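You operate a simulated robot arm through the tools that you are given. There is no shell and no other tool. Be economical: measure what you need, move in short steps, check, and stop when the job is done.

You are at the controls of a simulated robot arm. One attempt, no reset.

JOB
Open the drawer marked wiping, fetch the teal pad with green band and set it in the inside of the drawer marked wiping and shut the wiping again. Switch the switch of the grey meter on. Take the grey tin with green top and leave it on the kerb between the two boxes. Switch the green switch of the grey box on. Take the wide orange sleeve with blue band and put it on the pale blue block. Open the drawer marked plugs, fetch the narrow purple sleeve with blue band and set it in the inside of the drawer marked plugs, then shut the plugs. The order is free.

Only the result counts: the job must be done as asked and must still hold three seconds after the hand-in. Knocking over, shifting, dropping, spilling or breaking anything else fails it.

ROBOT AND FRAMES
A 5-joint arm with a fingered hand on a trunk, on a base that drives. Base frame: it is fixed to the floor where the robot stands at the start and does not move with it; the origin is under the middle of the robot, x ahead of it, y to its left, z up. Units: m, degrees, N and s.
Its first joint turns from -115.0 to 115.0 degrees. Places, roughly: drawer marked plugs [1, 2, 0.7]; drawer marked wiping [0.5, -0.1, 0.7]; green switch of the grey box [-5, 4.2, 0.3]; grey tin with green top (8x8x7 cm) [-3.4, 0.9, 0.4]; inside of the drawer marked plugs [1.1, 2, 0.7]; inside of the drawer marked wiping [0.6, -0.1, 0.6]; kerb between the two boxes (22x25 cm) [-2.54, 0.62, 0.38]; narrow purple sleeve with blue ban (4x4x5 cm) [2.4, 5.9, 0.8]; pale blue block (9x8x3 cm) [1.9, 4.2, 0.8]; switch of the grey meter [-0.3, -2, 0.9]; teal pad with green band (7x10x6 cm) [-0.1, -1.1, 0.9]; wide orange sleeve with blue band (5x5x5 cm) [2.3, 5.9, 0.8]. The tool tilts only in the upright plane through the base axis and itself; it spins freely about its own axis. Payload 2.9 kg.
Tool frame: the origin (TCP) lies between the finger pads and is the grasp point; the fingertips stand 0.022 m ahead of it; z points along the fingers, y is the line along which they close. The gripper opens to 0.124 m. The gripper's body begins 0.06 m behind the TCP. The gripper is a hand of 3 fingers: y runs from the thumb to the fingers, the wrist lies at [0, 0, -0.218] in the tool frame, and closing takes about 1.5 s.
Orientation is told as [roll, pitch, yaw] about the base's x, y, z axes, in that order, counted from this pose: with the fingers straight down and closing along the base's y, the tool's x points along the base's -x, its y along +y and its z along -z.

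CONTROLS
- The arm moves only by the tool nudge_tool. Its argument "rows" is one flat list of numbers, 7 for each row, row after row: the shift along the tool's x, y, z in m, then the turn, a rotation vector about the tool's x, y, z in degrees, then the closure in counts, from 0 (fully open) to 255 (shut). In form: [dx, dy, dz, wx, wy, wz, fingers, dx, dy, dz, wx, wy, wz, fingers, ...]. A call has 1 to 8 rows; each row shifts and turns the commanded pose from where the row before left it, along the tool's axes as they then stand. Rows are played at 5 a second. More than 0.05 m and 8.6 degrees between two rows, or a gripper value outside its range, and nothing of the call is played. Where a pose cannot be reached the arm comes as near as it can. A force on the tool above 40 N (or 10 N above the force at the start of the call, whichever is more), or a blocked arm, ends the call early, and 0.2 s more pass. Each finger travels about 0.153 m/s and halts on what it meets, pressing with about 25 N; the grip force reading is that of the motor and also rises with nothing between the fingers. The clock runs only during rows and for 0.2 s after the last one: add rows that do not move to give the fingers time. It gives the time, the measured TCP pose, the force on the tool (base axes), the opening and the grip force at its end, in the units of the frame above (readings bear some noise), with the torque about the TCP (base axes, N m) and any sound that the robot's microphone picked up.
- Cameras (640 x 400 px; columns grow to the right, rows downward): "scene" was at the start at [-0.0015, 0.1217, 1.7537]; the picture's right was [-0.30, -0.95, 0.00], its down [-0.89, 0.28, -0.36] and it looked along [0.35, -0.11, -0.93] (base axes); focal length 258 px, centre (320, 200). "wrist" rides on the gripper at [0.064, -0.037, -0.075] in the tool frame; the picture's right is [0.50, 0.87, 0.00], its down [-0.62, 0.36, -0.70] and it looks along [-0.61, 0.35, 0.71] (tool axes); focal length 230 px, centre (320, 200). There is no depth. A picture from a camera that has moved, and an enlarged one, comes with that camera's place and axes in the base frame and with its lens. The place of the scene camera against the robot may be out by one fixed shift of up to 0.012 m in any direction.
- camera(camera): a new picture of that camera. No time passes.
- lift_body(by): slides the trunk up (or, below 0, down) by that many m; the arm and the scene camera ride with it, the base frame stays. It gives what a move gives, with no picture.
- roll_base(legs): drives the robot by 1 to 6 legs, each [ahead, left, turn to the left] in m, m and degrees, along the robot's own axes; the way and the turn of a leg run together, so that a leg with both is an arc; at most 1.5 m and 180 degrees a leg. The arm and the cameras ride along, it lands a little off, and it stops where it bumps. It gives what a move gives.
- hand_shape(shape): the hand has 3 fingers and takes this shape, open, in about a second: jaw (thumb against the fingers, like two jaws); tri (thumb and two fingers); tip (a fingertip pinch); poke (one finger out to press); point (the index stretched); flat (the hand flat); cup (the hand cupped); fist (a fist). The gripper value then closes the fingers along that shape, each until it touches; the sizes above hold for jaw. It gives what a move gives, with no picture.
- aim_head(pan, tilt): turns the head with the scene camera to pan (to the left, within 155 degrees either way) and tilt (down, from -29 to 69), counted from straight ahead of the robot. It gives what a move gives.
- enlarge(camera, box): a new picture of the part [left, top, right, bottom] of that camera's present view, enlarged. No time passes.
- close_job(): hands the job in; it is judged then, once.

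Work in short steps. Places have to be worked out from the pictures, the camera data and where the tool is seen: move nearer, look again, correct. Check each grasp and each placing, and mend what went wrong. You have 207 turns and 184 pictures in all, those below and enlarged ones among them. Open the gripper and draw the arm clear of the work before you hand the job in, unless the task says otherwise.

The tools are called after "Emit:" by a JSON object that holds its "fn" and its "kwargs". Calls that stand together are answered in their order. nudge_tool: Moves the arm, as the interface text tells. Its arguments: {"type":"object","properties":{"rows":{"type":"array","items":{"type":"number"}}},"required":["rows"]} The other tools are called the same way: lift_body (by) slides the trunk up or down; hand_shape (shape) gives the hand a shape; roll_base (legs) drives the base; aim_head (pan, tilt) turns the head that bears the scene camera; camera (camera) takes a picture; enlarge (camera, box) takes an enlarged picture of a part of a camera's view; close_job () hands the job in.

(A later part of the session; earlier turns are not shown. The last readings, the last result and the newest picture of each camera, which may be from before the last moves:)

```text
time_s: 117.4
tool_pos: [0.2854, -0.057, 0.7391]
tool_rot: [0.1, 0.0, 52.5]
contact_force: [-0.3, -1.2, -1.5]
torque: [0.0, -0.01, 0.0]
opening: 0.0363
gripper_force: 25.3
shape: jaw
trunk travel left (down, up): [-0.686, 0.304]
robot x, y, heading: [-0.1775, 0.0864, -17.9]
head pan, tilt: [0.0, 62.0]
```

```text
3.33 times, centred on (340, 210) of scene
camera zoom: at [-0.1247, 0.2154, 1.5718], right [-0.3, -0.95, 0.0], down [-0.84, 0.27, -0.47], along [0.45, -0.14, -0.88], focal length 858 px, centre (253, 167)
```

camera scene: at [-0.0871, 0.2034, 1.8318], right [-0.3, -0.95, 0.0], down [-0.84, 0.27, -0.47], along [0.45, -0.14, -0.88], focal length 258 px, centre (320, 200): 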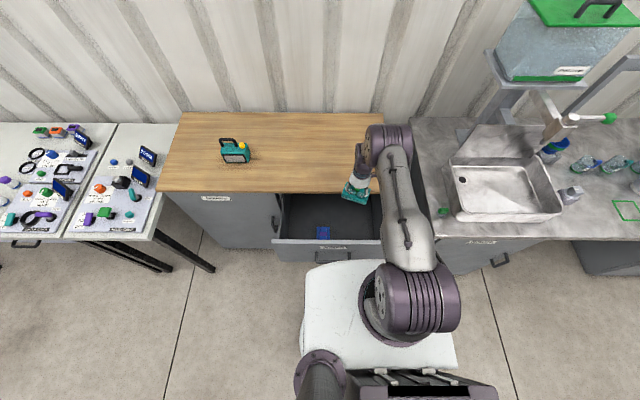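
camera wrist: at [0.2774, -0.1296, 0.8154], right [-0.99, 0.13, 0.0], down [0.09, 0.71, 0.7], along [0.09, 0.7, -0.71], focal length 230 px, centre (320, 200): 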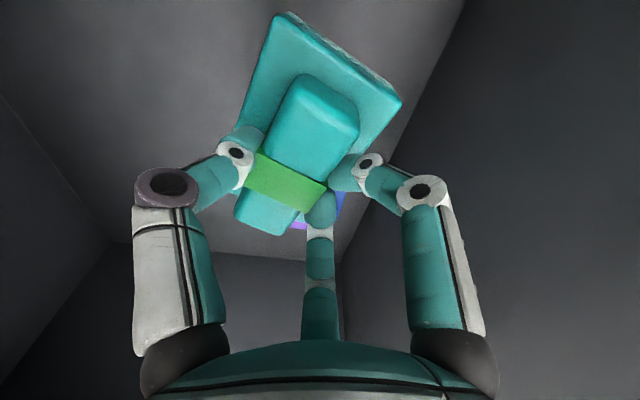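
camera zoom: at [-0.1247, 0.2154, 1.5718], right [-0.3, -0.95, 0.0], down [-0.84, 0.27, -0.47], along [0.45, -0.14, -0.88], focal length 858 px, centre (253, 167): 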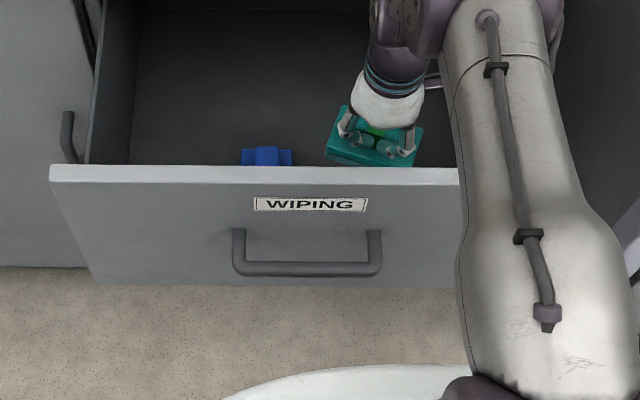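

Not yet touching; lower in small steps.

Emit:
{"fn": "lift_body", "kwargs": {"by": -0.015}}

Emit:
{"fn": "lift_body", "kwargs": {"by": -0.01}}

Emit:
{"fn": "lift_body", "kwargs": {"by": -0.008}}

Emit:
{"fn": "lift_body", "kwargs": {"by": -0.006}}

Emit:
{"fn": "enlarge", "kwargs": {"camera": "wrist", "box": [180, 0, 500, 200]}}

```text
time_s: 118.0
tool_pos: [0.2862, -0.0569, 0.7254]
tool_rot: [0.1, 0.0, 52.5]
contact_force: [-0.8, -0.6, -0.3]
torque: [0.02, -0.01, -0.05]
opening: 0.0363
gripper_force: 25.2
shape: jaw
trunk travel left (down, up): [-0.671, 0.319]
robot x, y, heading: [-0.1805, 0.0851, -17.8]
head pan, tilt: [0.0, 62.0]
```

```text
time_s: 118.6
tool_pos: [0.2853, -0.0559, 0.7148]
tool_rot: [0.0, 0.0, 52.5]
contact_force: [0.0, 0.5, -0.1]
torque: [0.01, 0.01, 0.03]
opening: 0.0363
gripper_force: 24.6
shape: jaw
trunk travel left (down, up): [-0.661, 0.329]
robot x, y, heading: [-0.1825, 0.0838, -17.7]
head pan, tilt: [0.0, 62.0]
```

```text
time_s: 119.2
tool_pos: [0.2865, -0.0567, 0.7084]
tool_rot: [0.1, 0.0, 52.5]
contact_force: [0.4, 1.2, -1.0]
torque: [0.0, 0.01, 0.02]
opening: 0.0362
gripper_force: 25.0
shape: jaw
trunk travel left (down, up): [-0.653, 0.337]
robot x, y, heading: [-0.1759, 0.0843, -17.7]
head pan, tilt: [0.0, 62.0]
```

```text
time_s: 119.7
tool_pos: [0.2864, -0.0571, 0.7022]
tool_rot: [0.1, 0.0, 52.4]
contact_force: [-0.3, 0.2, -1.4]
torque: [0.01, 0.03, 0.0]
opening: 0.0361
gripper_force: 25.5
shape: jaw
trunk travel left (down, up): [-0.647, 0.343]
robot x, y, heading: [-0.1778, 0.0863, -17.8]
head pan, tilt: [0.0, 62.0]
```

```text
2.00 times, centred on (340, 100) of wrist
camera zoom: at [0.2774, -0.1296, 0.7764], right [-0.99, 0.13, 0.0], down [0.09, 0.71, 0.7], along [0.09, 0.7, -0.71], focal length 460 px, centre (280, 400)
```

zoom: 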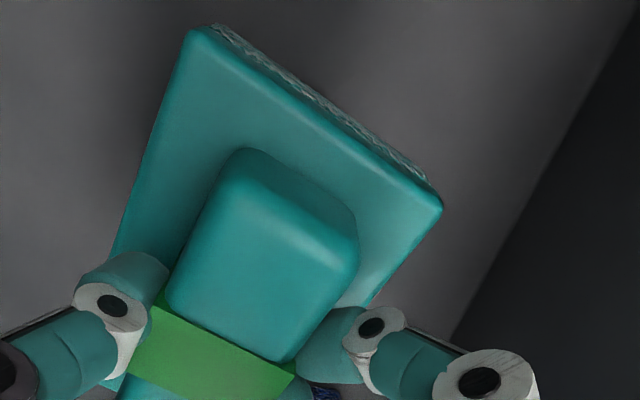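

Emit:
{"fn": "lift_body", "kwargs": {"by": -0.01}}

Emit:
{"fn": "lift_body", "kwargs": {"by": -0.01}}

Emit:
{"fn": "camera", "kwargs": {"camera": "wrist"}}

```text
time_s: 120.3
tool_pos: [0.2861, -0.0576, 0.6917]
tool_rot: [0.1, -0.1, 52.6]
contact_force: [0.3, 0.1, -0.8]
torque: [0.01, 0.01, -0.02]
opening: 0.0362
gripper_force: 25.1
shape: jaw
trunk travel left (down, up): [-0.637, 0.353]
robot x, y, heading: [-0.178, 0.0862, -18.0]
head pan, tilt: [0.0, 62.0]
```

```text
time_s: 120.9
tool_pos: [0.2865, -0.0565, 0.682]
tool_rot: [0.1, 0.0, 52.4]
contact_force: [-0.5, 0.3, -0.7]
torque: [0.01, 0.02, -0.03]
opening: 0.0362
gripper_force: 25.3
shape: jaw
trunk travel left (down, up): [-0.627, 0.363]
robot x, y, heading: [-0.1776, 0.0835, -17.5]
head pan, tilt: [0.0, 62.0]
```

```text
113 pictures are left
camera wrist: at [0.2774, -0.1296, 0.7564], right [-0.99, 0.13, 0.0], down [0.09, 0.71, 0.7], along [0.09, 0.7, -0.71], focal length 230 px, centre (320, 200)
```

wrist: 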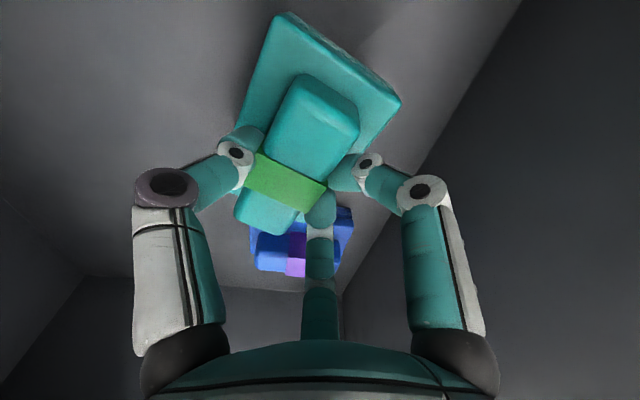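

Continue down; I'll open only partway so as not to nudge the blue pad.

Emit:
{"fn": "lift_body", "kwargs": {"by": -0.01}}

Emit:
{"fn": "lift_body", "kwargs": {"by": -0.008}}

Emit:
{"fn": "lift_body", "kwargs": {"by": -0.008}}

Emit:
{"fn": "camera", "kwargs": {"camera": "wrist"}}

```text
time_s: 121.5
tool_pos: [0.2855, -0.0574, 0.6713]
tool_rot: [0.1, 0.0, 52.5]
contact_force: [-0.9, -0.5, -0.6]
torque: [-0.02, 0.02, 0.0]
opening: 0.0362
gripper_force: 24.7
shape: jaw
trunk travel left (down, up): [-0.617, 0.373]
robot x, y, heading: [-0.1788, 0.0848, -17.8]
head pan, tilt: [0.0, 62.0]
```

```text
time_s: 122.0
tool_pos: [0.2861, -0.0572, 0.6634]
tool_rot: [0.1, 0.0, 52.5]
contact_force: [0.4, -0.3, -0.6]
torque: [0.02, 0.0, 0.0]
opening: 0.036
gripper_force: 24.7
shape: jaw
trunk travel left (down, up): [-0.609, 0.381]
robot x, y, heading: [-0.1792, 0.0792, -17.7]
head pan, tilt: [0.0, 62.0]
```

```text
time_s: 122.6
tool_pos: [0.2849, -0.0565, 0.6563]
tool_rot: [0.1, 0.1, 52.5]
contact_force: [0.5, -0.7, -0.4]
torque: [-0.02, -0.01, 0.0]
opening: 0.0358
gripper_force: 24.7
shape: jaw
trunk travel left (down, up): [-0.601, 0.389]
robot x, y, heading: [-0.1777, 0.0861, -17.7]
head pan, tilt: [0.0, 62.0]
```

```text
112 pictures are left
camera wrist: at [0.2774, -0.1296, 0.7304], right [-0.99, 0.13, 0.0], down [0.09, 0.71, 0.7], along [0.09, 0.7, -0.71], focal length 230 px, centre (320, 200)
```

wrist: 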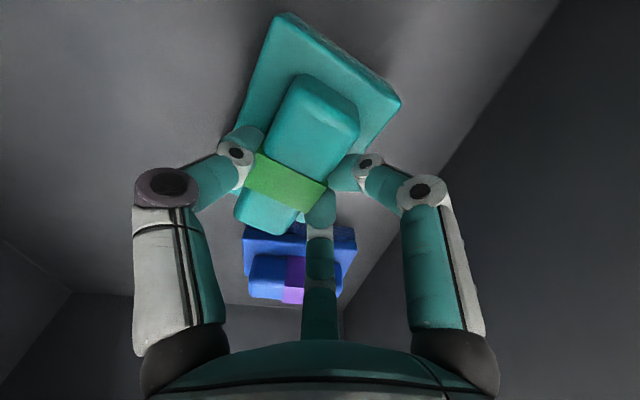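

Emit:
{"fn": "lift_body", "kwargs": {"by": -0.008}}

Emit:
{"fn": "lift_body", "kwargs": {"by": -0.006}}

Emit:
{"fn": "lift_body", "kwargs": {"by": -0.006}}

Emit:
{"fn": "camera", "kwargs": {"camera": "wrist"}}

```text
time_s: 123.2
tool_pos: [0.2856, -0.0568, 0.6499]
tool_rot: [-0.3, -0.1, 52.6]
contact_force: [1.7, 2.4, 21.9]
torque: [-0.4, -0.56, 0.02]
opening: 0.038
gripper_force: 24.9
shape: jaw
trunk travel left (down, up): [-0.593, 0.397]
robot x, y, heading: [-0.1751, 0.0872, -17.9]
head pan, tilt: [0.0, 62.0]
```

```text
time_s: 123.7
tool_pos: [0.2849, -0.0566, 0.6432]
tool_rot: [-0.2, -0.2, 52.6]
contact_force: [1.6, 3.4, 37.1]
torque: [-0.52, -0.8, 0.1]
opening: 0.041
gripper_force: 24.5
shape: jaw
trunk travel left (down, up): [-0.587, 0.403]
robot x, y, heading: [-0.1788, 0.0858, -17.9]
head pan, tilt: [0.0, 62.0]
```

```text
time_s: 124.1
tool_pos: [0.2885, -0.0576, 0.6426]
tool_rot: [-0.6, -0.1, 52.5]
contact_force: [1.8, 0.5, 30.9]
torque: [-0.49, -0.62, 0.05]
opening: 0.041
gripper_force: 24.8
shape: jaw
trunk travel left (down, up): [-0.584, 0.406]
robot x, y, heading: [-0.1769, 0.0826, -17.6]
head pan, tilt: [0.0, 62.0]
stopped: the force on the tool passed its limit at 50 N (the readings are from after the stop); the commanded pose is now the measured one
```

```text
111 pictures are left
camera wrist: at [0.2791, -0.1297, 0.7175], right [-0.99, 0.13, -0.01], down [0.09, 0.71, 0.7], along [0.1, 0.69, -0.71], focal length 230 px, centre (320, 200)
```

wrist: 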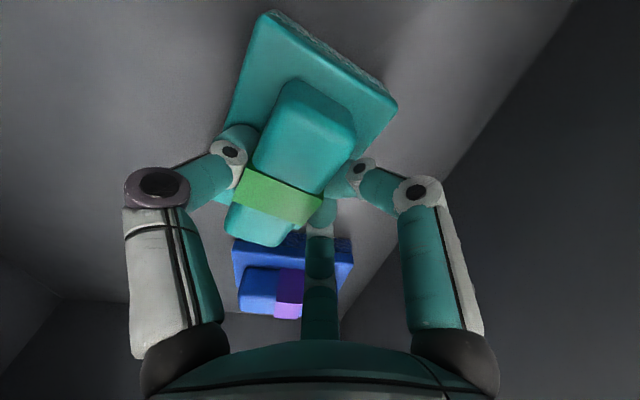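

Pad rests on the drawer floor. Open partway and rise.

Emit:
{"fn": "lift_body", "kwargs": {"by": 0.005}}

Emit:
{"fn": "nudge_tool", "kwargs": {"rows": [0, 0, 0, 0, 0, 0, 160, 0, 0, 0, 0, 0, 0, 130, 0, 0, 0, 0, 0, 0, 115, 0, 0, 0, 0, 0, 0, 115, 0, 0, 0, 0, 0, 0, 115]}}

Emit:
{"fn": "lift_body", "kwargs": {"by": 0.08}}

Emit:
{"fn": "camera", "kwargs": {"camera": "wrist"}}

```text
time_s: 124.7
tool_pos: [0.287, -0.0566, 0.6439]
tool_rot: [-0.1, -0.1, 52.5]
contact_force: [0.7, 0.1, 7.6]
torque: [-0.2, -0.29, 0.08]
opening: 0.0399
gripper_force: 25.0
shape: jaw
trunk travel left (down, up): [-0.589, 0.401]
robot x, y, heading: [-0.1753, 0.0836, -17.6]
head pan, tilt: [0.0, 62.0]
```

```text
time_s: 125.8
tool_pos: [0.2865, -0.0578, 0.6443]
tool_rot: [-0.1, 0.0, 52.5]
contact_force: [0.7, 0.5, 0.6]
torque: [0.01, 0.01, -0.05]
opening: 0.0674
gripper_force: 0.0
shape: jaw
trunk travel left (down, up): [-0.589, 0.401]
robot x, y, heading: [-0.1765, 0.0862, -17.7]
head pan, tilt: [0.0, 62.0]
```

```text
time_s: 127.0
tool_pos: [0.2877, -0.0576, 0.7239]
tool_rot: [-0.1, 0.0, 52.6]
contact_force: [-0.2, 0.0, -0.3]
torque: [-0.01, -0.01, 0.01]
opening: 0.0676
gripper_force: 0.0
shape: jaw
trunk travel left (down, up): [-0.669, 0.321]
robot x, y, heading: [-0.1763, 0.0876, -17.8]
head pan, tilt: [0.0, 62.0]
```

```text
110 pictures are left
camera wrist: at [0.2786, -0.1298, 0.7994], right [-0.99, 0.13, 0.0], down [0.09, 0.71, 0.7], along [0.09, 0.7, -0.71], focal length 230 px, centre (320, 200)
```

wrist: 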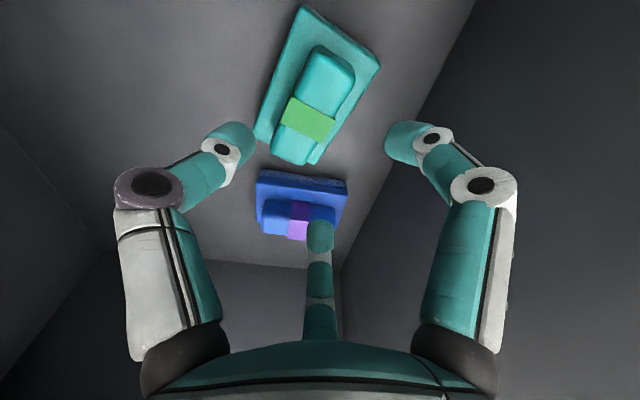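

The teal pad sits in the drawer. Rise, back off, and turn the tool to neutral then horizontal for pushing the drawer shut.

Emit:
{"fn": "lift_body", "kwargs": {"by": 0.3}}

Emit:
{"fn": "roll_base", "kwargs": {"legs": [[-0.4, 0.08, 0]]}}

Emit:
{"fn": "nudge_tool", "kwargs": {"rows": [0, 0, 0, 0, 0, 8.55, 255, 0, 0, 0, 0, 0, 8.55, 255, 0, 0, 0, 0, 0, 8.55, 255, 0, 0, 0, 0, 0, 8.55, 255, 0, 0, 0, 0, 0, 8.55, 255, 0, 0, 0, 0, 0, 8.55, 255, 0, 0, 0, 0, 0, 8.55, 255, 0, 0, 0, 0, 0, 8.55, 255]}}

Emit:
{"fn": "nudge_tool", "kwargs": {"rows": [0, 0, 0, 0, -8.4, 0, 255, 0, 0, 0, 0, -8.4, 0, 255, 0, 0, 0, 0, -8.4, 0, 255, 0, 0, 0, 0, -8.4, 0, 255, 0, 0, 0, 0, -8.4, 0, 255, 0, 0, 0, 0, -8.4, 0, 255, 0, 0, 0, 0, -8.4, 0, 255, 0, 0, 0, 0, -8.4, 0, 255]}}

Emit:
{"fn": "nudge_tool", "kwargs": {"rows": [0, 0, 0, 0, -8.4, 0, 255, 0, 0, 0, 0, -8.4, 0, 255]}}

Emit:
{"fn": "lift_body", "kwargs": {"by": -0.2}}

Emit:
{"fn": "camera", "kwargs": {"camera": "scene"}}

```text
time_s: 130.0
tool_pos: [0.2882, -0.0582, 1.0239]
tool_rot: [-0.1, 0.0, 52.5]
contact_force: [-0.4, 0.2, -0.2]
torque: [-0.06, 0.05, -0.03]
opening: 0.0676
gripper_force: 0.0
shape: jaw
trunk travel left (down, up): [-0.969, 0.021]
robot x, y, heading: [-0.1799, 0.0827, -18.0]
head pan, tilt: [0.0, 62.0]
```

```text
time_s: 132.5
tool_pos: [-0.0671, 0.1402, 1.024]
tool_rot: [0.0, -0.1, 52.8]
contact_force: [-0.1, 0.5, -0.5]
torque: [-0.02, -0.02, -0.04]
opening: 0.0673
gripper_force: 0.0
shape: jaw
trunk travel left (down, up): [-0.969, 0.021]
robot x, y, heading: [-0.5355, 0.2816, -17.4]
head pan, tilt: [0.0, 62.0]
```

```text
time_s: 134.3
tool_pos: [-0.0674, 0.1397, 1.0244]
tool_rot: [-0.1, -0.2, -15.7]
contact_force: [0.7, -0.1, -0.2]
torque: [0.0, 0.01, -0.03]
opening: 0.0003
gripper_force: 24.9
shape: jaw
trunk travel left (down, up): [-0.969, 0.021]
robot x, y, heading: [-0.5314, 0.2831, -17.7]
head pan, tilt: [0.0, 62.0]
```

```text
time_s: 136.1
tool_pos: [-0.0655, 0.1465, 1.0253]
tool_rot: [-0.4, -67.4, -15.6]
contact_force: [-0.3, 0.2, 0.5]
torque: [-0.01, 0.01, 0.0]
opening: 0.0001
gripper_force: 25.0
shape: jaw
out of reach, approached as far as the arm can: row 7
trunk travel left (down, up): [-0.969, 0.021]
robot x, y, heading: [-0.5334, 0.2835, -17.2]
head pan, tilt: [0.0, 62.0]
```

```text
time_s: 136.7
tool_pos: [-0.0665, 0.1457, 1.024]
tool_rot: [-0.3, -84.2, -15.7]
contact_force: [0.2, -0.4, 0.3]
torque: [-0.03, 0.0, 0.01]
opening: 0.0
gripper_force: 25.2
shape: jaw
trunk travel left (down, up): [-0.969, 0.021]
robot x, y, heading: [-0.5332, 0.2786, -17.6]
head pan, tilt: [0.0, 62.0]
```

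```text
time_s: 138.9
tool_pos: [-0.0662, 0.1467, 0.8245]
tool_rot: [-0.4, -84.1, -15.6]
contact_force: [-0.2, 0.1, -0.5]
torque: [-0.04, 0.04, 0.02]
opening: 0.0
gripper_force: 24.4
shape: jaw
trunk travel left (down, up): [-0.769, 0.221]
robot x, y, heading: [-0.5335, 0.2841, -17.5]
head pan, tilt: [0.0, 62.0]
```

```text
109 pictures are left
camera scene: at [-0.4809, 0.4118, 1.6548], right [-0.3, -0.95, 0.0], down [-0.84, 0.26, -0.47], along [0.45, -0.14, -0.88], focal length 258 px, centre (320, 200)
```

scene: 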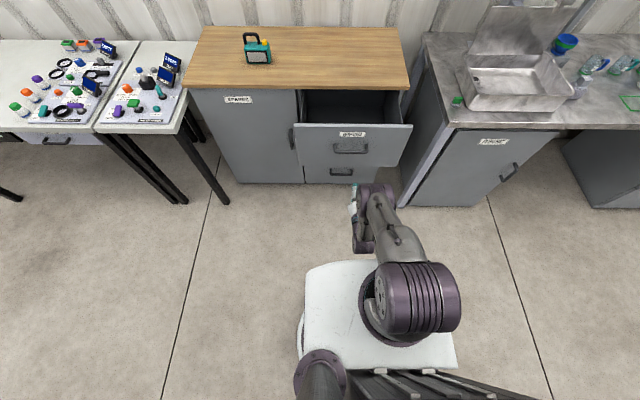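

Line up just below the bar and push.

Emit:
{"fn": "lift_body", "kwargs": {"by": -0.13}}

Emit:
{"fn": "roll_base", "kwargs": {"legs": [[0, -0.016, 0], [0.22, 0, 0]]}}

Emit:
{"fn": "camera", "kwargs": {"camera": "wrist"}}

Emit:
{"fn": "enlarge", "kwargs": {"camera": "scene", "box": [280, 110, 440, 230]}}

```text
time_s: 140.5
tool_pos: [-0.0661, 0.1452, 0.6945]
tool_rot: [-0.4, -84.1, -15.6]
contact_force: [-0.6, -0.8, -0.4]
torque: [0.01, -0.02, -0.03]
opening: 0.0003
gripper_force: 25.0
shape: jaw
trunk travel left (down, up): [-0.639, 0.351]
robot x, y, heading: [-0.5356, 0.2817, -17.6]
head pan, tilt: [0.0, 62.0]
```

```text
time_s: 142.6
tool_pos: [0.1447, 0.0642, 0.6938]
tool_rot: [-0.4, -84.0, -15.4]
contact_force: [-0.2, 0.0, 0.4]
torque: [0.01, 0.0, -0.02]
opening: 0.0
gripper_force: 25.1
shape: jaw
trunk travel left (down, up): [-0.639, 0.351]
robot x, y, heading: [-0.3208, 0.1966, -17.2]
head pan, tilt: [0.0, 62.0]
```

```text
108 pictures are left
camera wrist: at [0.0571, 0.0518, 0.638], right [0.19, 0.85, -0.5], down [-0.51, 0.52, 0.69], along [0.84, 0.13, 0.53], focal length 230 px, centre (320, 200)
```

wrist: 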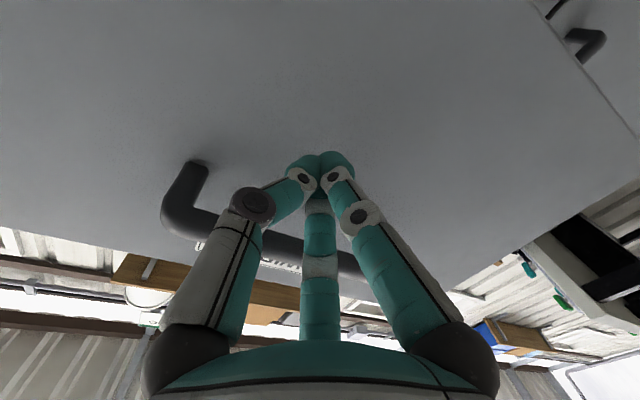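

```text
3.33 times, centred on (360, 170) of scene
camera zoom: at [-0.2696, 0.3292, 1.5248], right [-0.3, -0.95, 0.0], down [-0.84, 0.26, -0.47], along [0.45, -0.14, -0.88], focal length 858 px, centre (187, 300)
```

zoom: 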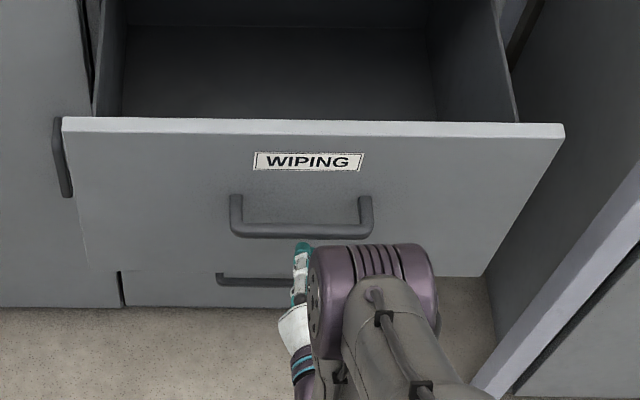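

Fingertips just below the bar. Push ahead.

Emit:
{"fn": "roll_base", "kwargs": {"legs": [[0.22, 0, 0]]}}

Emit:
{"fn": "camera", "kwargs": {"camera": "scene"}}

```text
time_s: 144.2
tool_pos: [0.3516, 0.0025, 0.6955]
tool_rot: [-0.4, -84.0, -15.3]
contact_force: [-0.2, 1.2, 0.6]
torque: [0.01, 0.0, 0.01]
opening: 0.0
gripper_force: 25.3
shape: jaw
trunk travel left (down, up): [-0.639, 0.351]
robot x, y, heading: [-0.1186, 0.1357, -16.9]
head pan, tilt: [0.0, 62.0]
```

```text
106 pictures are left
camera scene: at [-0.0637, 0.2656, 1.5248], right [-0.29, -0.96, 0.0], down [-0.84, 0.26, -0.47], along [0.45, -0.14, -0.88], focal length 258 px, centre (320, 200)
```

scene: 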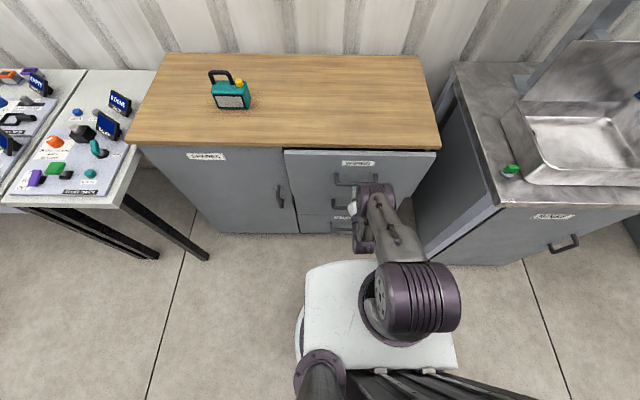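

Emit:
{"fn": "roll_base", "kwargs": {"legs": [[0.05, 0, 0]]}}

Emit:
{"fn": "enlarge", "kwargs": {"camera": "scene", "box": [240, 120, 460, 250]}}

```text
time_s: 145.2
tool_pos: [0.3907, -0.0091, 0.6922]
tool_rot: [-0.3, -83.7, -15.4]
contact_force: [-0.4, 0.1, 1.0]
torque: [0.01, -0.01, -0.04]
opening: 0.0002
gripper_force: 25.1
shape: jaw
trunk travel left (down, up): [-0.639, 0.351]
robot x, y, heading: [-0.0731, 0.1226, -17.3]
head pan, tilt: [0.0, 62.0]
stopped in leg 1: the force on the tool passed its limit at 82 N (the readings are from after the stop); the commanded pose is now the measured one
```

```text
2.91 times, centred on (350, 185) of scene
camera zoom: at [-0.0226, 0.253, 1.5247], right [-0.29, -0.96, 0.0], down [-0.84, 0.26, -0.47], along [0.45, -0.14, -0.88], focal length 749 px, centre (233, 244)
```

zoom: 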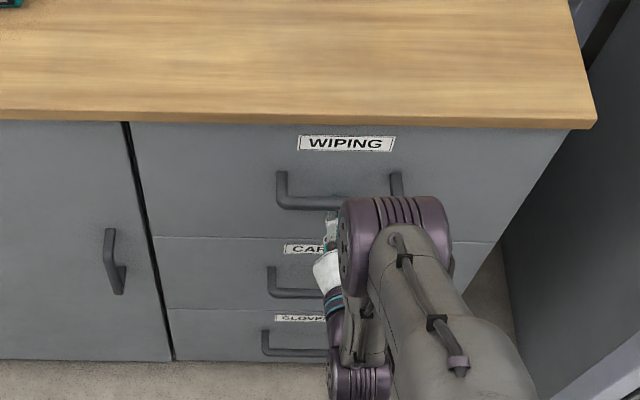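

The wiping drawer is shut. Back away, raise, and drive right to the meter.

Emit:
{"fn": "roll_base", "kwargs": {"legs": [[-0.5, 0, 0], [0, -1.0, 0], [0, -1.0, 0]]}}

Emit:
{"fn": "lift_body", "kwargs": {"by": 0.33}}

Emit:
{"fn": "aim_head", "kwargs": {"pan": 0, "tilt": 50}}

Emit:
{"fn": "camera", "kwargs": {"camera": "scene"}}

```text
time_s: 157.7
tool_pos: [-0.7057, -1.7661, 0.6913]
tool_rot: [-0.3, -83.6, -16.7]
contact_force: [0.7, 0.6, -0.1]
torque: [0.0, -0.01, 0.04]
opening: 0.0
gripper_force: 25.3
shape: jaw
trunk travel left (down, up): [-0.639, 0.351]
robot x, y, heading: [-1.1678, -1.6246, -18.5]
head pan, tilt: [0.0, 62.0]
```

```text
time_s: 160.9
tool_pos: [-0.7045, -1.7655, 1.0218]
tool_rot: [-0.4, -83.6, -16.6]
contact_force: [0.5, -0.5, -0.6]
torque: [-0.02, -0.01, 0.0]
opening: 0.0
gripper_force: 25.2
shape: jaw
trunk travel left (down, up): [-0.969, 0.021]
robot x, y, heading: [-1.1681, -1.6235, -18.4]
head pan, tilt: [0.0, 62.0]
```

```text
time_s: 161.7
tool_pos: [-0.7041, -1.7661, 1.0215]
tool_rot: [-0.2, -83.6, -16.7]
contact_force: [-0.1, -0.6, 0.3]
torque: [-0.01, -0.01, 0.0]
opening: 0.0
gripper_force: 24.9
shape: jaw
trunk travel left (down, up): [-0.969, 0.021]
robot x, y, heading: [-1.1684, -1.6248, -18.2]
head pan, tilt: [0.0, 50.0]
```

```text
104 pictures are left
camera scene: at [-1.0999, -1.4985, 1.8696], right [-0.31, -0.95, 0.0], down [-0.73, 0.24, -0.64], along [0.61, -0.2, -0.77], focal length 258 px, centre (320, 200)
```

scene: 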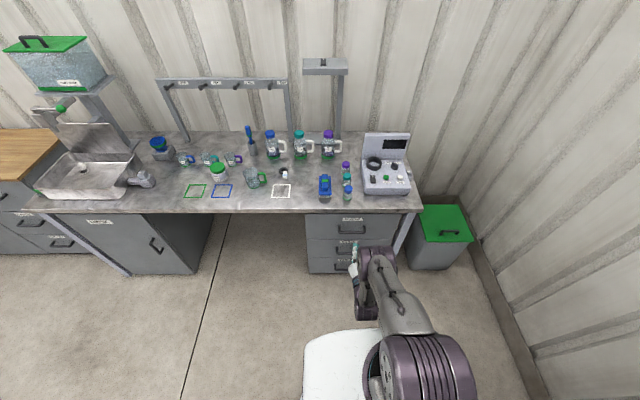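

Emit:
{"fn": "enlarge", "kwargs": {"camera": "scene", "box": [335, 125, 425, 205]}}

```text
5.00 times, centred on (380, 165) of scene
camera zoom: at [-1.0999, -1.4985, 1.8696], right [-0.31, -0.95, 0.0], down [-0.73, 0.24, -0.64], along [0.61, -0.2, -0.77], focal length 1288 px, centre (20, 375)
```

zoom: 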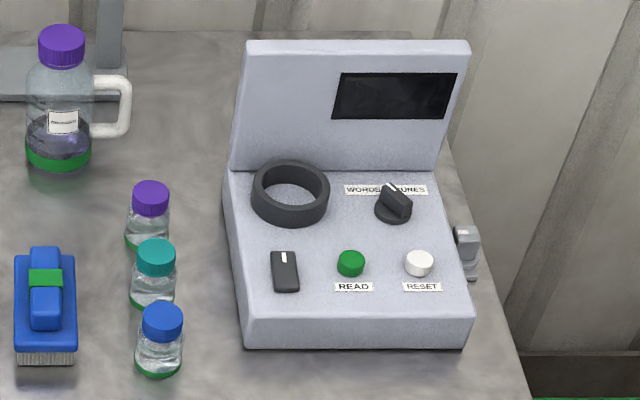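

The rocker switch is near (-0.30,-2.05). Point the tool down, take the poke shape and move nearer.

Emit:
{"fn": "nudge_tool", "kwargs": {"rows": [0, 0, 0, 0, 8.4, 0, 0, 0, 0, 0, 0, 8.4, 0, 0, 0, 0, 0, 0, 8.4, 0, 0, 0, 0, 0, 0, 8.4, 0, 0, 0, 0, 0, 0, 8.4, 0, 0, 0, 0, 0, 0, 8.4, 0, 0, 0, 0, 0, 0, 8.4, 0, 0, 0, 0, 0, 0, 8.4, 0, 0]}}

Emit:
{"fn": "nudge_tool", "kwargs": {"rows": [0, 0, 0, 0, 8.4, 0, 0, 0, 0, 0, 0, 8, 0, 0]}}

Emit:
{"fn": "hand_shape", "kwargs": {"shape": "poke"}}

Emit:
{"fn": "roll_base", "kwargs": {"legs": [[0.33, -0.13, 0]]}}

Emit:
{"fn": "camera", "kwargs": {"camera": "wrist"}}

Emit:
{"fn": "camera", "kwargs": {"camera": "scene"}}

```text
time_s: 163.5
tool_pos: [-0.7052, -1.7667, 1.0226]
tool_rot: [-0.1, -16.4, -16.9]
contact_force: [-0.3, 0.7, -0.6]
torque: [-0.01, -0.02, -0.01]
opening: 0.1239
gripper_force: 0.1
shape: jaw
trunk travel left (down, up): [-0.969, 0.021]
robot x, y, heading: [-1.1656, -1.6276, -18.2]
head pan, tilt: [0.0, 50.0]
```

```text
time_s: 164.1
tool_pos: [-0.7061, -1.7664, 1.0231]
tool_rot: [0.0, 0.0, -16.9]
contact_force: [0.9, -0.2, 0.7]
torque: [0.01, 0.03, 0.0]
opening: 0.1239
gripper_force: 0.0
shape: jaw
trunk travel left (down, up): [-0.969, 0.021]
robot x, y, heading: [-1.1654, -1.6219, -18.1]
head pan, tilt: [0.0, 50.0]
```

```text
time_s: 165.0
tool_pos: [-0.7068, -1.7666, 1.0225]
tool_rot: [0.0, 0.0, -16.9]
contact_force: [-0.1, 0.8, -0.2]
torque: [0.01, -0.01, 0.01]
opening: 0.0
gripper_force: 0.0
shape: poke
trunk travel left (down, up): [-0.969, 0.021]
robot x, y, heading: [-1.1651, -1.6253, -18.3]
head pan, tilt: [0.0, 50.0]
```

```text
time_s: 167.3
tool_pos: [-0.4348, -1.9894, 1.0218]
tool_rot: [0.0, -0.1, -16.6]
contact_force: [0.5, -0.2, -0.2]
torque: [0.01, 0.01, -0.02]
opening: 0.0002
gripper_force: 0.0
shape: poke
trunk travel left (down, up): [-0.969, 0.021]
robot x, y, heading: [-0.8956, -1.8527, -18.0]
head pan, tilt: [0.0, 50.0]
```

```text
102 pictures are left
camera wrist: at [-0.506, -2.0059, 1.0977], right [-0.23, 0.97, 0.0], down [0.69, 0.17, 0.7], along [0.68, 0.16, -0.71], focal length 230 px, centre (320, 200)
```

wrist: 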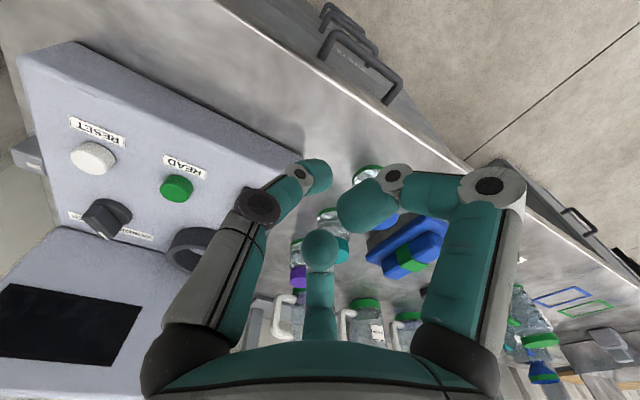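

```text
101 pictures are left
camera scene: at [-0.8304, -1.7231, 1.8696], right [-0.31, -0.95, 0.0], down [-0.73, 0.24, -0.64], along [0.61, -0.2, -0.77], focal length 258 px, centre (320, 200)
```

scene: 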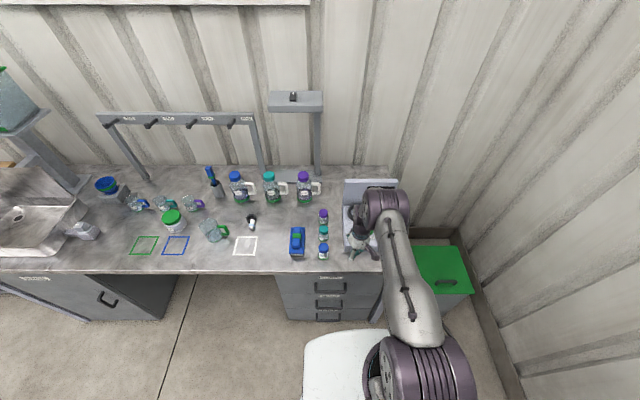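

Emit:
{"fn": "enlarge", "kwargs": {"camera": "wrist", "box": [140, 130, 540, 380]}}

Emit:
{"fn": "enlarge", "kwargs": {"camera": "scene", "box": [320, 170, 420, 270]}}

```text
1.60 times, centred on (340, 255) of wrist
camera zoom: at [-0.506, -2.0059, 1.0977], right [-0.23, 0.97, 0.0], down [0.69, 0.17, 0.7], along [0.68, 0.16, -0.71], focal length 368 px, centre (288, 112)
```

zoom: 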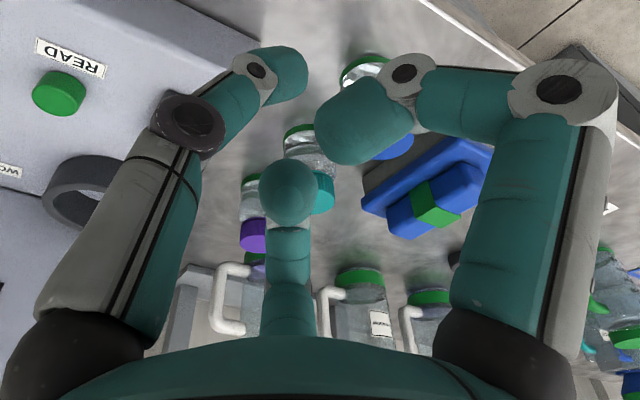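

```text
4.00 times, centred on (370, 220) of scene
camera zoom: at [-0.8304, -1.7231, 1.8696], right [-0.31, -0.95, 0.0], down [-0.73, 0.24, -0.64], along [0.61, -0.2, -0.77], focal length 1030 px, centre (120, 120)
```

zoom: 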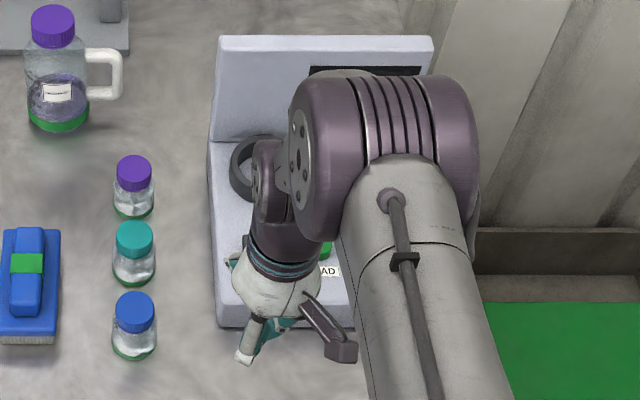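

The poking fingertip is on the tool axis. Move to beside the rocker for a clear wrist view of it.

Emit:
{"fn": "roll_base", "kwargs": {"legs": [[0.15, -0.057, 0]]}}

Emit:
{"fn": "camera", "kwargs": {"camera": "wrist"}}

Emit:
{"fn": "enlarge", "kwargs": {"camera": "wrist", "box": [300, 60, 460, 180]}}

```text
time_s: 168.7
tool_pos: [-0.311, -2.0887, 1.0239]
tool_rot: [-0.1, -0.1, -16.7]
contact_force: [0.1, 0.4, -0.1]
torque: [0.0, -0.01, 0.04]
opening: 0.0
gripper_force: 0.1
shape: poke
trunk travel left (down, up): [-0.969, 0.021]
robot x, y, heading: [-0.775, -1.9521, -18.6]
head pan, tilt: [0.0, 50.0]
```

```text
98 pictures are left
camera wrist: at [-0.3822, -2.1058, 1.0981], right [-0.23, 0.97, 0.0], down [0.69, 0.16, 0.7], along [0.68, 0.16, -0.71], focal length 230 px, centre (320, 200)
```

wrist: 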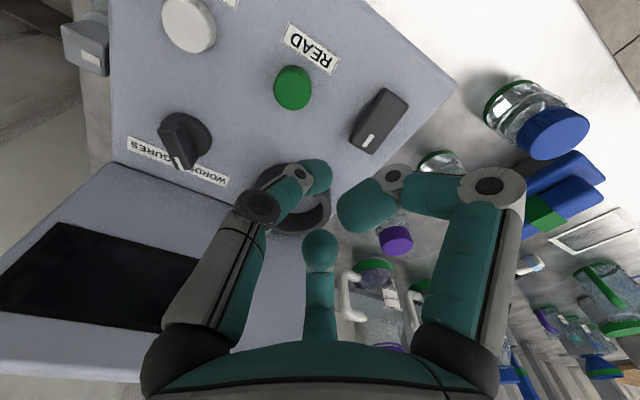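

```text
3.33 times, centred on (380, 120) of wrist
camera zoom: at [-0.3822, -2.1058, 1.0981], right [-0.23, 0.97, 0.0], down [0.69, 0.16, 0.7], along [0.68, 0.16, -0.71], focal length 767 px, centre (120, 467)
```

zoom: 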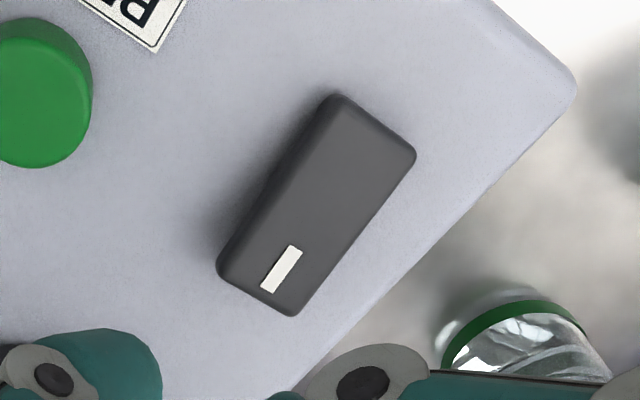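

The marked (far) end of the rocker appears raised; that is the one to press. Move the tip above it and view.

Emit:
{"fn": "nudge_tool", "kwargs": {"rows": [-0.002, 0.026, 0, 0, 0, 0, 0, -0.002, 0.025, 0, 0, 0, 0, 0, 0, 0, 0.025, 0, 0, 0, 0, 0, 0, 0.02, 0, 0, 0, 0, 0, 0, 0, 0, 0, 0, 0]}}

Emit:
{"fn": "enlarge", "kwargs": {"camera": "wrist", "box": [220, 90, 420, 240]}}

```text
time_s: 169.9
tool_pos: [-0.291, -2.0419, 0.9759]
tool_rot: [0.0, 0.0, -16.8]
contact_force: [-0.2, -0.6, 0.1]
torque: [0.0, 0.0, -0.03]
opening: 0.0001
gripper_force: 0.1
shape: poke
trunk travel left (down, up): [-0.969, 0.021]
robot x, y, heading: [-0.7717, -1.9499, -18.5]
head pan, tilt: [0.0, 50.0]
```

```text
2.67 times, centred on (320, 165) of wrist
camera zoom: at [-0.3626, -2.0593, 1.051], right [-0.23, 0.97, 0.0], down [0.69, 0.16, 0.7], along [0.68, 0.16, -0.71], focal length 614 px, centre (320, 293)
```

zoom: 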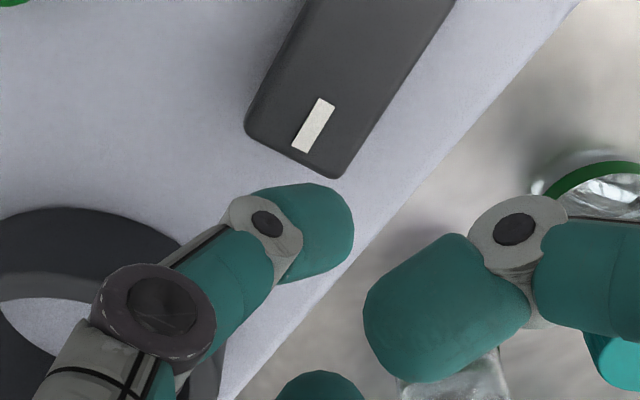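

Triangulated mark at (-0.297,-2.045,0.931). Shift slightly and descend in small steps.

Emit:
{"fn": "nudge_tool", "kwargs": {"rows": [0.003, -0.005, 0, 0, 0, 0, 0, 0, 0, 0.012, 0, 0, 0, 0, 0, 0, 0.004, 0, 0, 0, 0]}}

Emit:
{"fn": "enlarge", "kwargs": {"camera": "wrist", "box": [220, 90, 420, 240]}}

```text
time_s: 170.7
tool_pos: [-0.2946, -2.0461, 0.9605]
tool_rot: [0.0, 0.1, -16.7]
contact_force: [0.6, 0.1, 0.0]
torque: [-0.02, 0.02, 0.02]
opening: 0.0
gripper_force: 0.2
shape: poke
trunk travel left (down, up): [-0.969, 0.021]
robot x, y, heading: [-0.7682, -1.9465, -18.1]
head pan, tilt: [0.0, 50.0]
```

```text
2.67 times, centred on (320, 165) of wrist
camera zoom: at [-0.3658, -2.0627, 1.0363], right [-0.23, 0.97, 0.0], down [0.69, 0.16, 0.7], along [0.68, 0.16, -0.71], focal length 614 px, centre (320, 293)
```

zoom: 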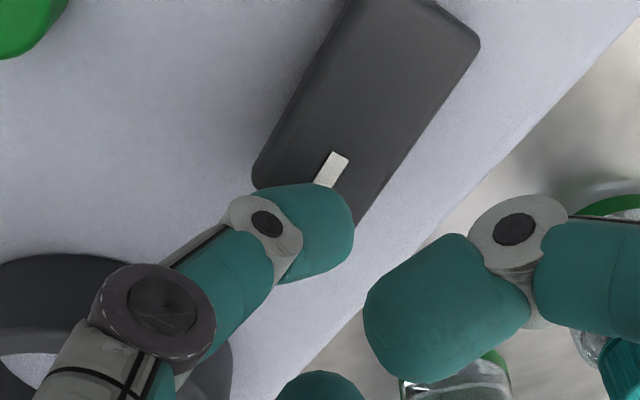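

Emit:
{"fn": "nudge_tool", "kwargs": {"rows": [0, 0, 0.004, 0, 0, 0, 0, 0, 0, 0.004, 0, 0, 0, 0, 0, 0, 0.003, 0, 0, 0, 0]}}

Emit:
{"fn": "enlarge", "kwargs": {"camera": "wrist", "box": [220, 90, 420, 240]}}

```text
time_s: 171.5
tool_pos: [-0.2938, -2.0471, 0.9515]
tool_rot: [-0.1, 0.0, -16.8]
contact_force: [0.8, -0.3, 0.6]
torque: [0.0, -0.02, 0.01]
opening: 0.0
gripper_force: 0.1
shape: poke
trunk travel left (down, up): [-0.969, 0.021]
robot x, y, heading: [-0.7698, -1.9497, -18.6]
head pan, tilt: [0.0, 50.0]
heard: click
```

```text
2.67 times, centred on (320, 165) of wrist
camera zoom: at [-0.3664, -2.0629, 1.0252], right [-0.23, 0.97, 0.0], down [0.69, 0.16, 0.7], along [0.68, 0.16, -0.71], focal length 614 px, centre (320, 293)
```

zoom: 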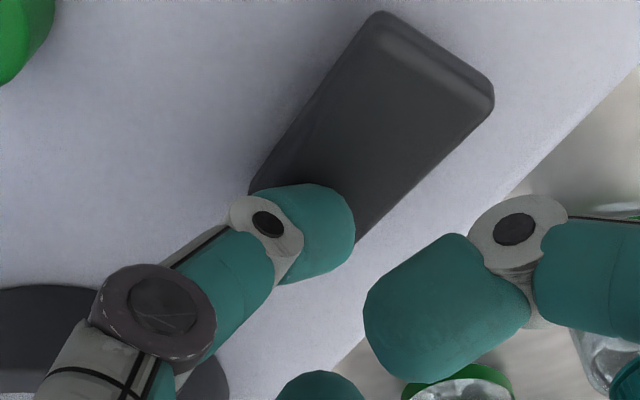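

A click was heard and the near end rose: the switch is flipped. Rise, back away, and look at the meter.

Emit:
{"fn": "lift_body", "kwargs": {"by": 0.02}}

Emit:
{"fn": "nudge_tool", "kwargs": {"rows": [0, 0, -0.03, 0, 0, 0, 0, 0, 0, -0.03, 0, 0, 0, 0]}}

Emit:
{"fn": "roll_base", "kwargs": {"legs": [[-0.3, 0, 0]]}}

Emit:
{"fn": "enlarge", "kwargs": {"camera": "scene", "box": [300, 110, 460, 230]}}

```text
time_s: 172.2
tool_pos: [-0.2948, -2.0465, 0.9709]
tool_rot: [0.0, 0.0, -16.8]
contact_force: [0.5, -0.4, 0.9]
torque: [0.02, -0.01, -0.01]
opening: 0.0001
gripper_force: 0.1
shape: poke
trunk travel left (down, up): [-0.989, 0.001]
robot x, y, heading: [-0.769, -1.9531, -17.9]
head pan, tilt: [0.0, 50.0]
```

```text
time_s: 172.8
tool_pos: [-0.2963, -2.0465, 1.0297]
tool_rot: [0.0, -0.1, -16.7]
contact_force: [0.2, 0.2, 0.3]
torque: [0.02, 0.02, 0.01]
opening: 0.0
gripper_force: 0.1
shape: poke
trunk travel left (down, up): [-0.989, 0.001]
robot x, y, heading: [-0.772, -1.9489, -18.1]
head pan, tilt: [0.0, 50.0]
```

```text
time_s: 174.8
tool_pos: [-0.5861, -1.9511, 1.0286]
tool_rot: [0.1, 0.0, -16.6]
contact_force: [0.6, -0.1, -0.8]
torque: [0.01, 0.03, 0.01]
opening: 0.0001
gripper_force: 0.0
shape: poke
trunk travel left (down, up): [-0.989, 0.001]
robot x, y, heading: [-1.063, -1.8584, -18.0]
head pan, tilt: [0.0, 50.0]
```

```text
3.33 times, centred on (380, 170) of scene
camera zoom: at [-0.994, -1.7289, 1.8896], right [-0.31, -0.95, 0.0], down [-0.73, 0.24, -0.64], along [0.61, -0.2, -0.77], focal length 858 px, centre (120, 300)
```

zoom: 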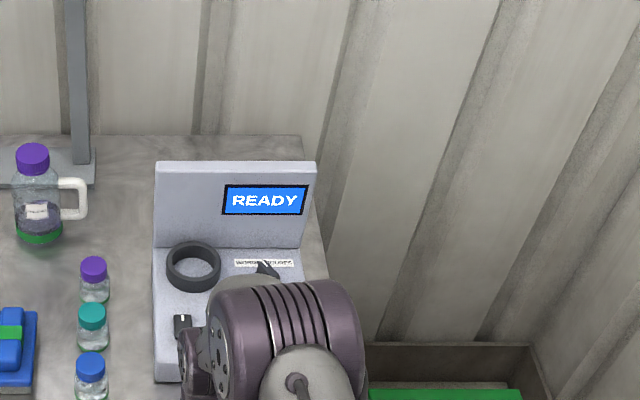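

READY is shown. Now look toward the kerb.

Emit:
{"fn": "aim_head", "kwargs": {"pan": 138, "tilt": 20}}

Emit:
{"fn": "camera", "kwargs": {"camera": "scene"}}

```text
time_s: 177.0
tool_pos: [-0.5859, -1.9508, 1.0286]
tool_rot: [0.0, 0.0, -16.6]
contact_force: [0.6, -0.7, 0.2]
torque: [0.04, 0.02, 0.01]
opening: 0.0001
gripper_force: 0.0
shape: poke
trunk travel left (down, up): [-0.989, 0.001]
robot x, y, heading: [-1.0633, -1.8492, -17.9]
head pan, tilt: [138.0, 20.0]
```

```text
92 pictures are left
camera scene: at [-1.1154, -1.6239, 1.9352], right [0.87, 0.5, 0.0], down [0.17, -0.3, -0.94], along [-0.47, 0.81, -0.34], focal length 258 px, centre (320, 200)
```

scene: 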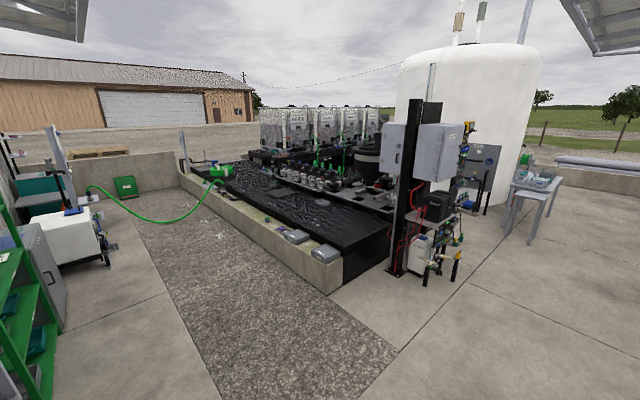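

Emit:
{"fn": "enlarge", "kwargs": {"camera": "scene", "box": [170, 150, 390, 300]}}

```text
2.67 times, centred on (280, 225) of scene
camera zoom: at [-1.1154, -1.6239, 1.9352], right [0.87, 0.5, 0.0], down [0.17, -0.3, -0.94], along [-0.47, 0.81, -0.34], focal length 687 px, centre (427, 133)
```

zoom: 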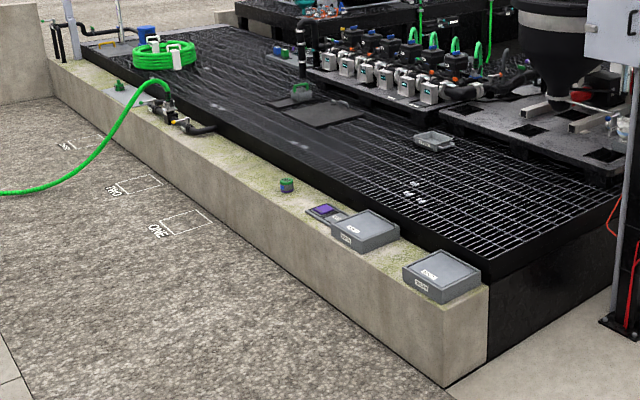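

Tin sits on the kerb at (286,184) in the zoom; the two boxes are nearer. Turn to face the kerb and drive along it to the tin.

Emit:
{"fn": "roll_base", "kwargs": {"legs": [[0, 0, 90], [1.0, 0, 0], [0, 1.0, 0], [0, 1.0, 0]]}}

Emit:
{"fn": "hand_shape", "kwargs": {"shape": "jaw"}}

Emit:
{"fn": "aim_head", "kwargs": {"pan": 0, "tilt": 45}}

Emit:
{"fn": "camera", "kwargs": {"camera": "scene"}}

```text
time_s: 195.5
tool_pos: [-2.4638, 0.2496, 1.0297]
tool_rot: [0.0, 0.0, 71.1]
contact_force: [0.1, 0.1, 0.6]
torque: [-0.04, -0.01, 0.02]
opening: 0.0001
gripper_force: 0.1
shape: poke
trunk travel left (down, up): [-0.989, 0.001]
robot x, y, heading: [-2.5805, -0.2202, 69.7]
head pan, tilt: [138.0, 20.0]
```

```text
time_s: 196.4
tool_pos: [-2.4639, 0.2489, 1.0289]
tool_rot: [-0.1, 0.0, 71.1]
contact_force: [0.4, -0.6, -0.1]
torque: [-0.01, 0.0, 0.03]
opening: 0.1237
gripper_force: 0.1
shape: jaw
trunk travel left (down, up): [-0.989, 0.001]
robot x, y, heading: [-2.5793, -0.2239, 69.5]
head pan, tilt: [138.0, 20.0]
```

```text
time_s: 198.6
tool_pos: [-2.4643, 0.2504, 1.0292]
tool_rot: [0.0, 0.0, 71.0]
contact_force: [-1.4, 0.7, 0.0]
torque: [-0.02, 0.01, 0.02]
opening: 0.1241
gripper_force: 0.1
shape: jaw
trunk travel left (down, up): [-0.989, 0.001]
robot x, y, heading: [-2.5805, -0.2239, 69.5]
head pan, tilt: [0.0, 45.0]
```

```text
90 pictures are left
camera scene: at [-2.7026, -0.1581, 1.8965], right [0.94, -0.35, 0.0], down [-0.25, -0.66, -0.71], along [0.25, 0.66, -0.71], focal length 258 px, centre (320, 200)
```

scene: 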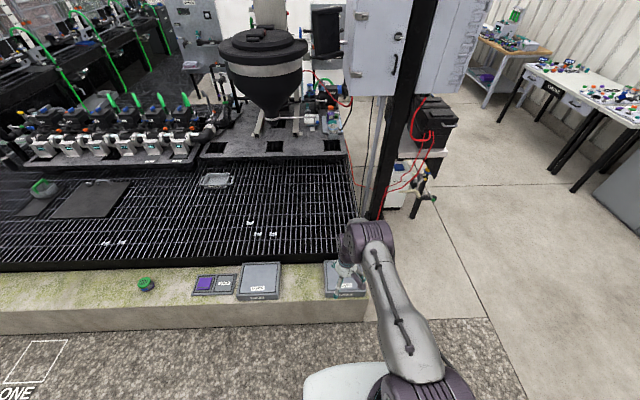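

Tin is at about (-3.43,0.90). Drive left to it.

Emit:
{"fn": "roll_base", "kwargs": {"legs": [[0, 0, 2], [0, 1.1, 0], [0.25, 0, 0]]}}

Emit:
{"fn": "lift_body", "kwargs": {"by": -0.3}}

Emit:
{"fn": "camera", "kwargs": {"camera": "scene"}}

Emit:
{"fn": "camera", "kwargs": {"camera": "wrist"}}

```text
time_s: 206.0
tool_pos: [-3.4187, 0.8392, 1.0295]
tool_rot: [-0.1, -0.1, 71.5]
contact_force: [0.0, -0.1, -0.6]
torque: [-0.06, 0.0, 0.02]
opening: 0.1239
gripper_force: 0.0
shape: jaw
trunk travel left (down, up): [-0.989, 0.001]
robot x, y, heading: [-3.5322, 0.3692, 70.3]
head pan, tilt: [0.0, 45.0]
```

```text
time_s: 209.0
tool_pos: [-3.4202, 0.8407, 0.7279]
tool_rot: [0.0, 0.0, 71.5]
contact_force: [0.2, 0.6, 0.9]
torque: [-0.04, 0.0, -0.02]
opening: 0.1242
gripper_force: 0.1
shape: jaw
trunk travel left (down, up): [-0.689, 0.301]
robot x, y, heading: [-3.5303, 0.3707, 70.5]
head pan, tilt: [0.0, 45.0]
```

```text
89 pictures are left
camera scene: at [-3.6538, 0.4304, 1.5966], right [0.94, -0.34, 0.0], down [-0.24, -0.67, -0.71], along [0.24, 0.67, -0.71], focal length 258 px, centre (320, 200)
```

scene: 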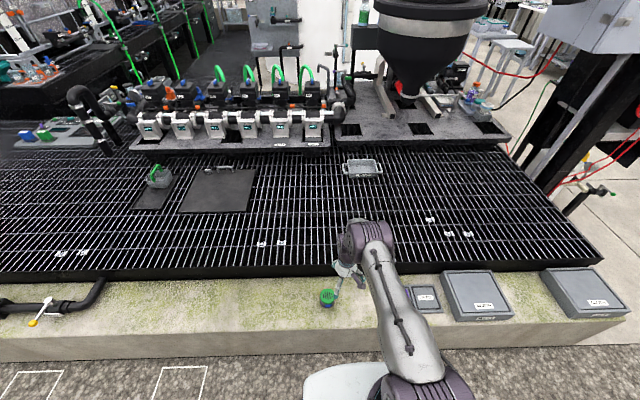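

```text
88 pictures are left
camera wrist: at [-3.4036, 0.7687, 0.8039], right [-0.98, -0.2, 0.0], down [-0.14, 0.7, 0.7], along [-0.14, 0.69, -0.71], focal length 230 px, centre (320, 200)
```

wrist: 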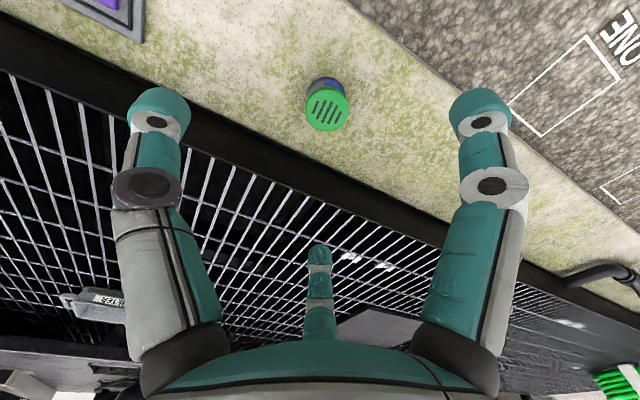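

Emit:
{"fn": "enlarge", "kwargs": {"camera": "wrist", "box": [260, 50, 400, 150]}}

Emit:
{"fn": "enlarge", "kwargs": {"camera": "scene", "box": [280, 240, 460, 350]}}

```text
4.00 times, centred on (330, 100) of wrist
camera zoom: at [-3.4036, 0.7687, 0.8039], right [-0.98, -0.2, 0.0], down [-0.14, 0.7, 0.7], along [-0.14, 0.69, -0.71], focal length 920 px, centre (280, 600)
```

zoom: 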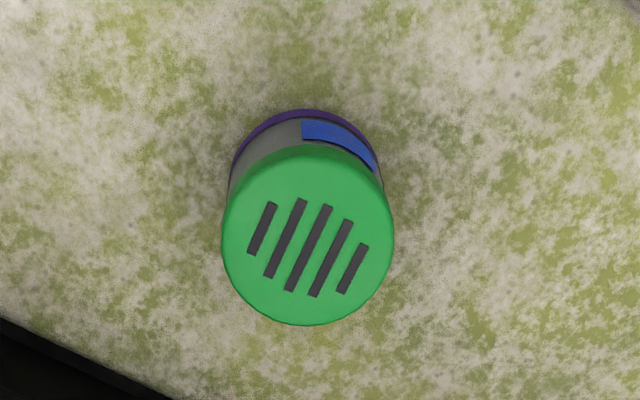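

```text
3.56 times, centred on (370, 295) of scene
camera zoom: at [-3.6538, 0.4304, 1.5966], right [0.94, -0.34, 0.0], down [-0.24, -0.67, -0.71], along [0.24, 0.67, -0.71], focal length 916 px, centre (142, -138)
```

zoom: 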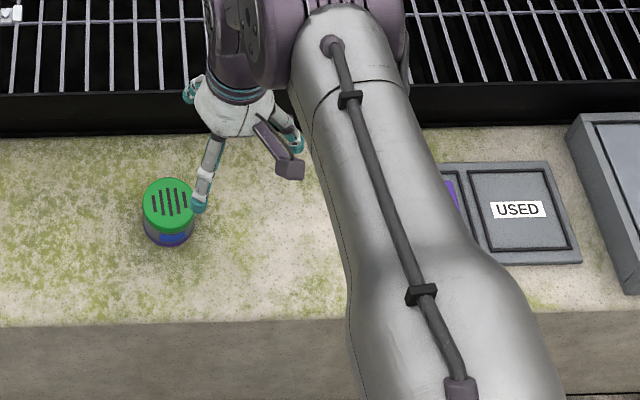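

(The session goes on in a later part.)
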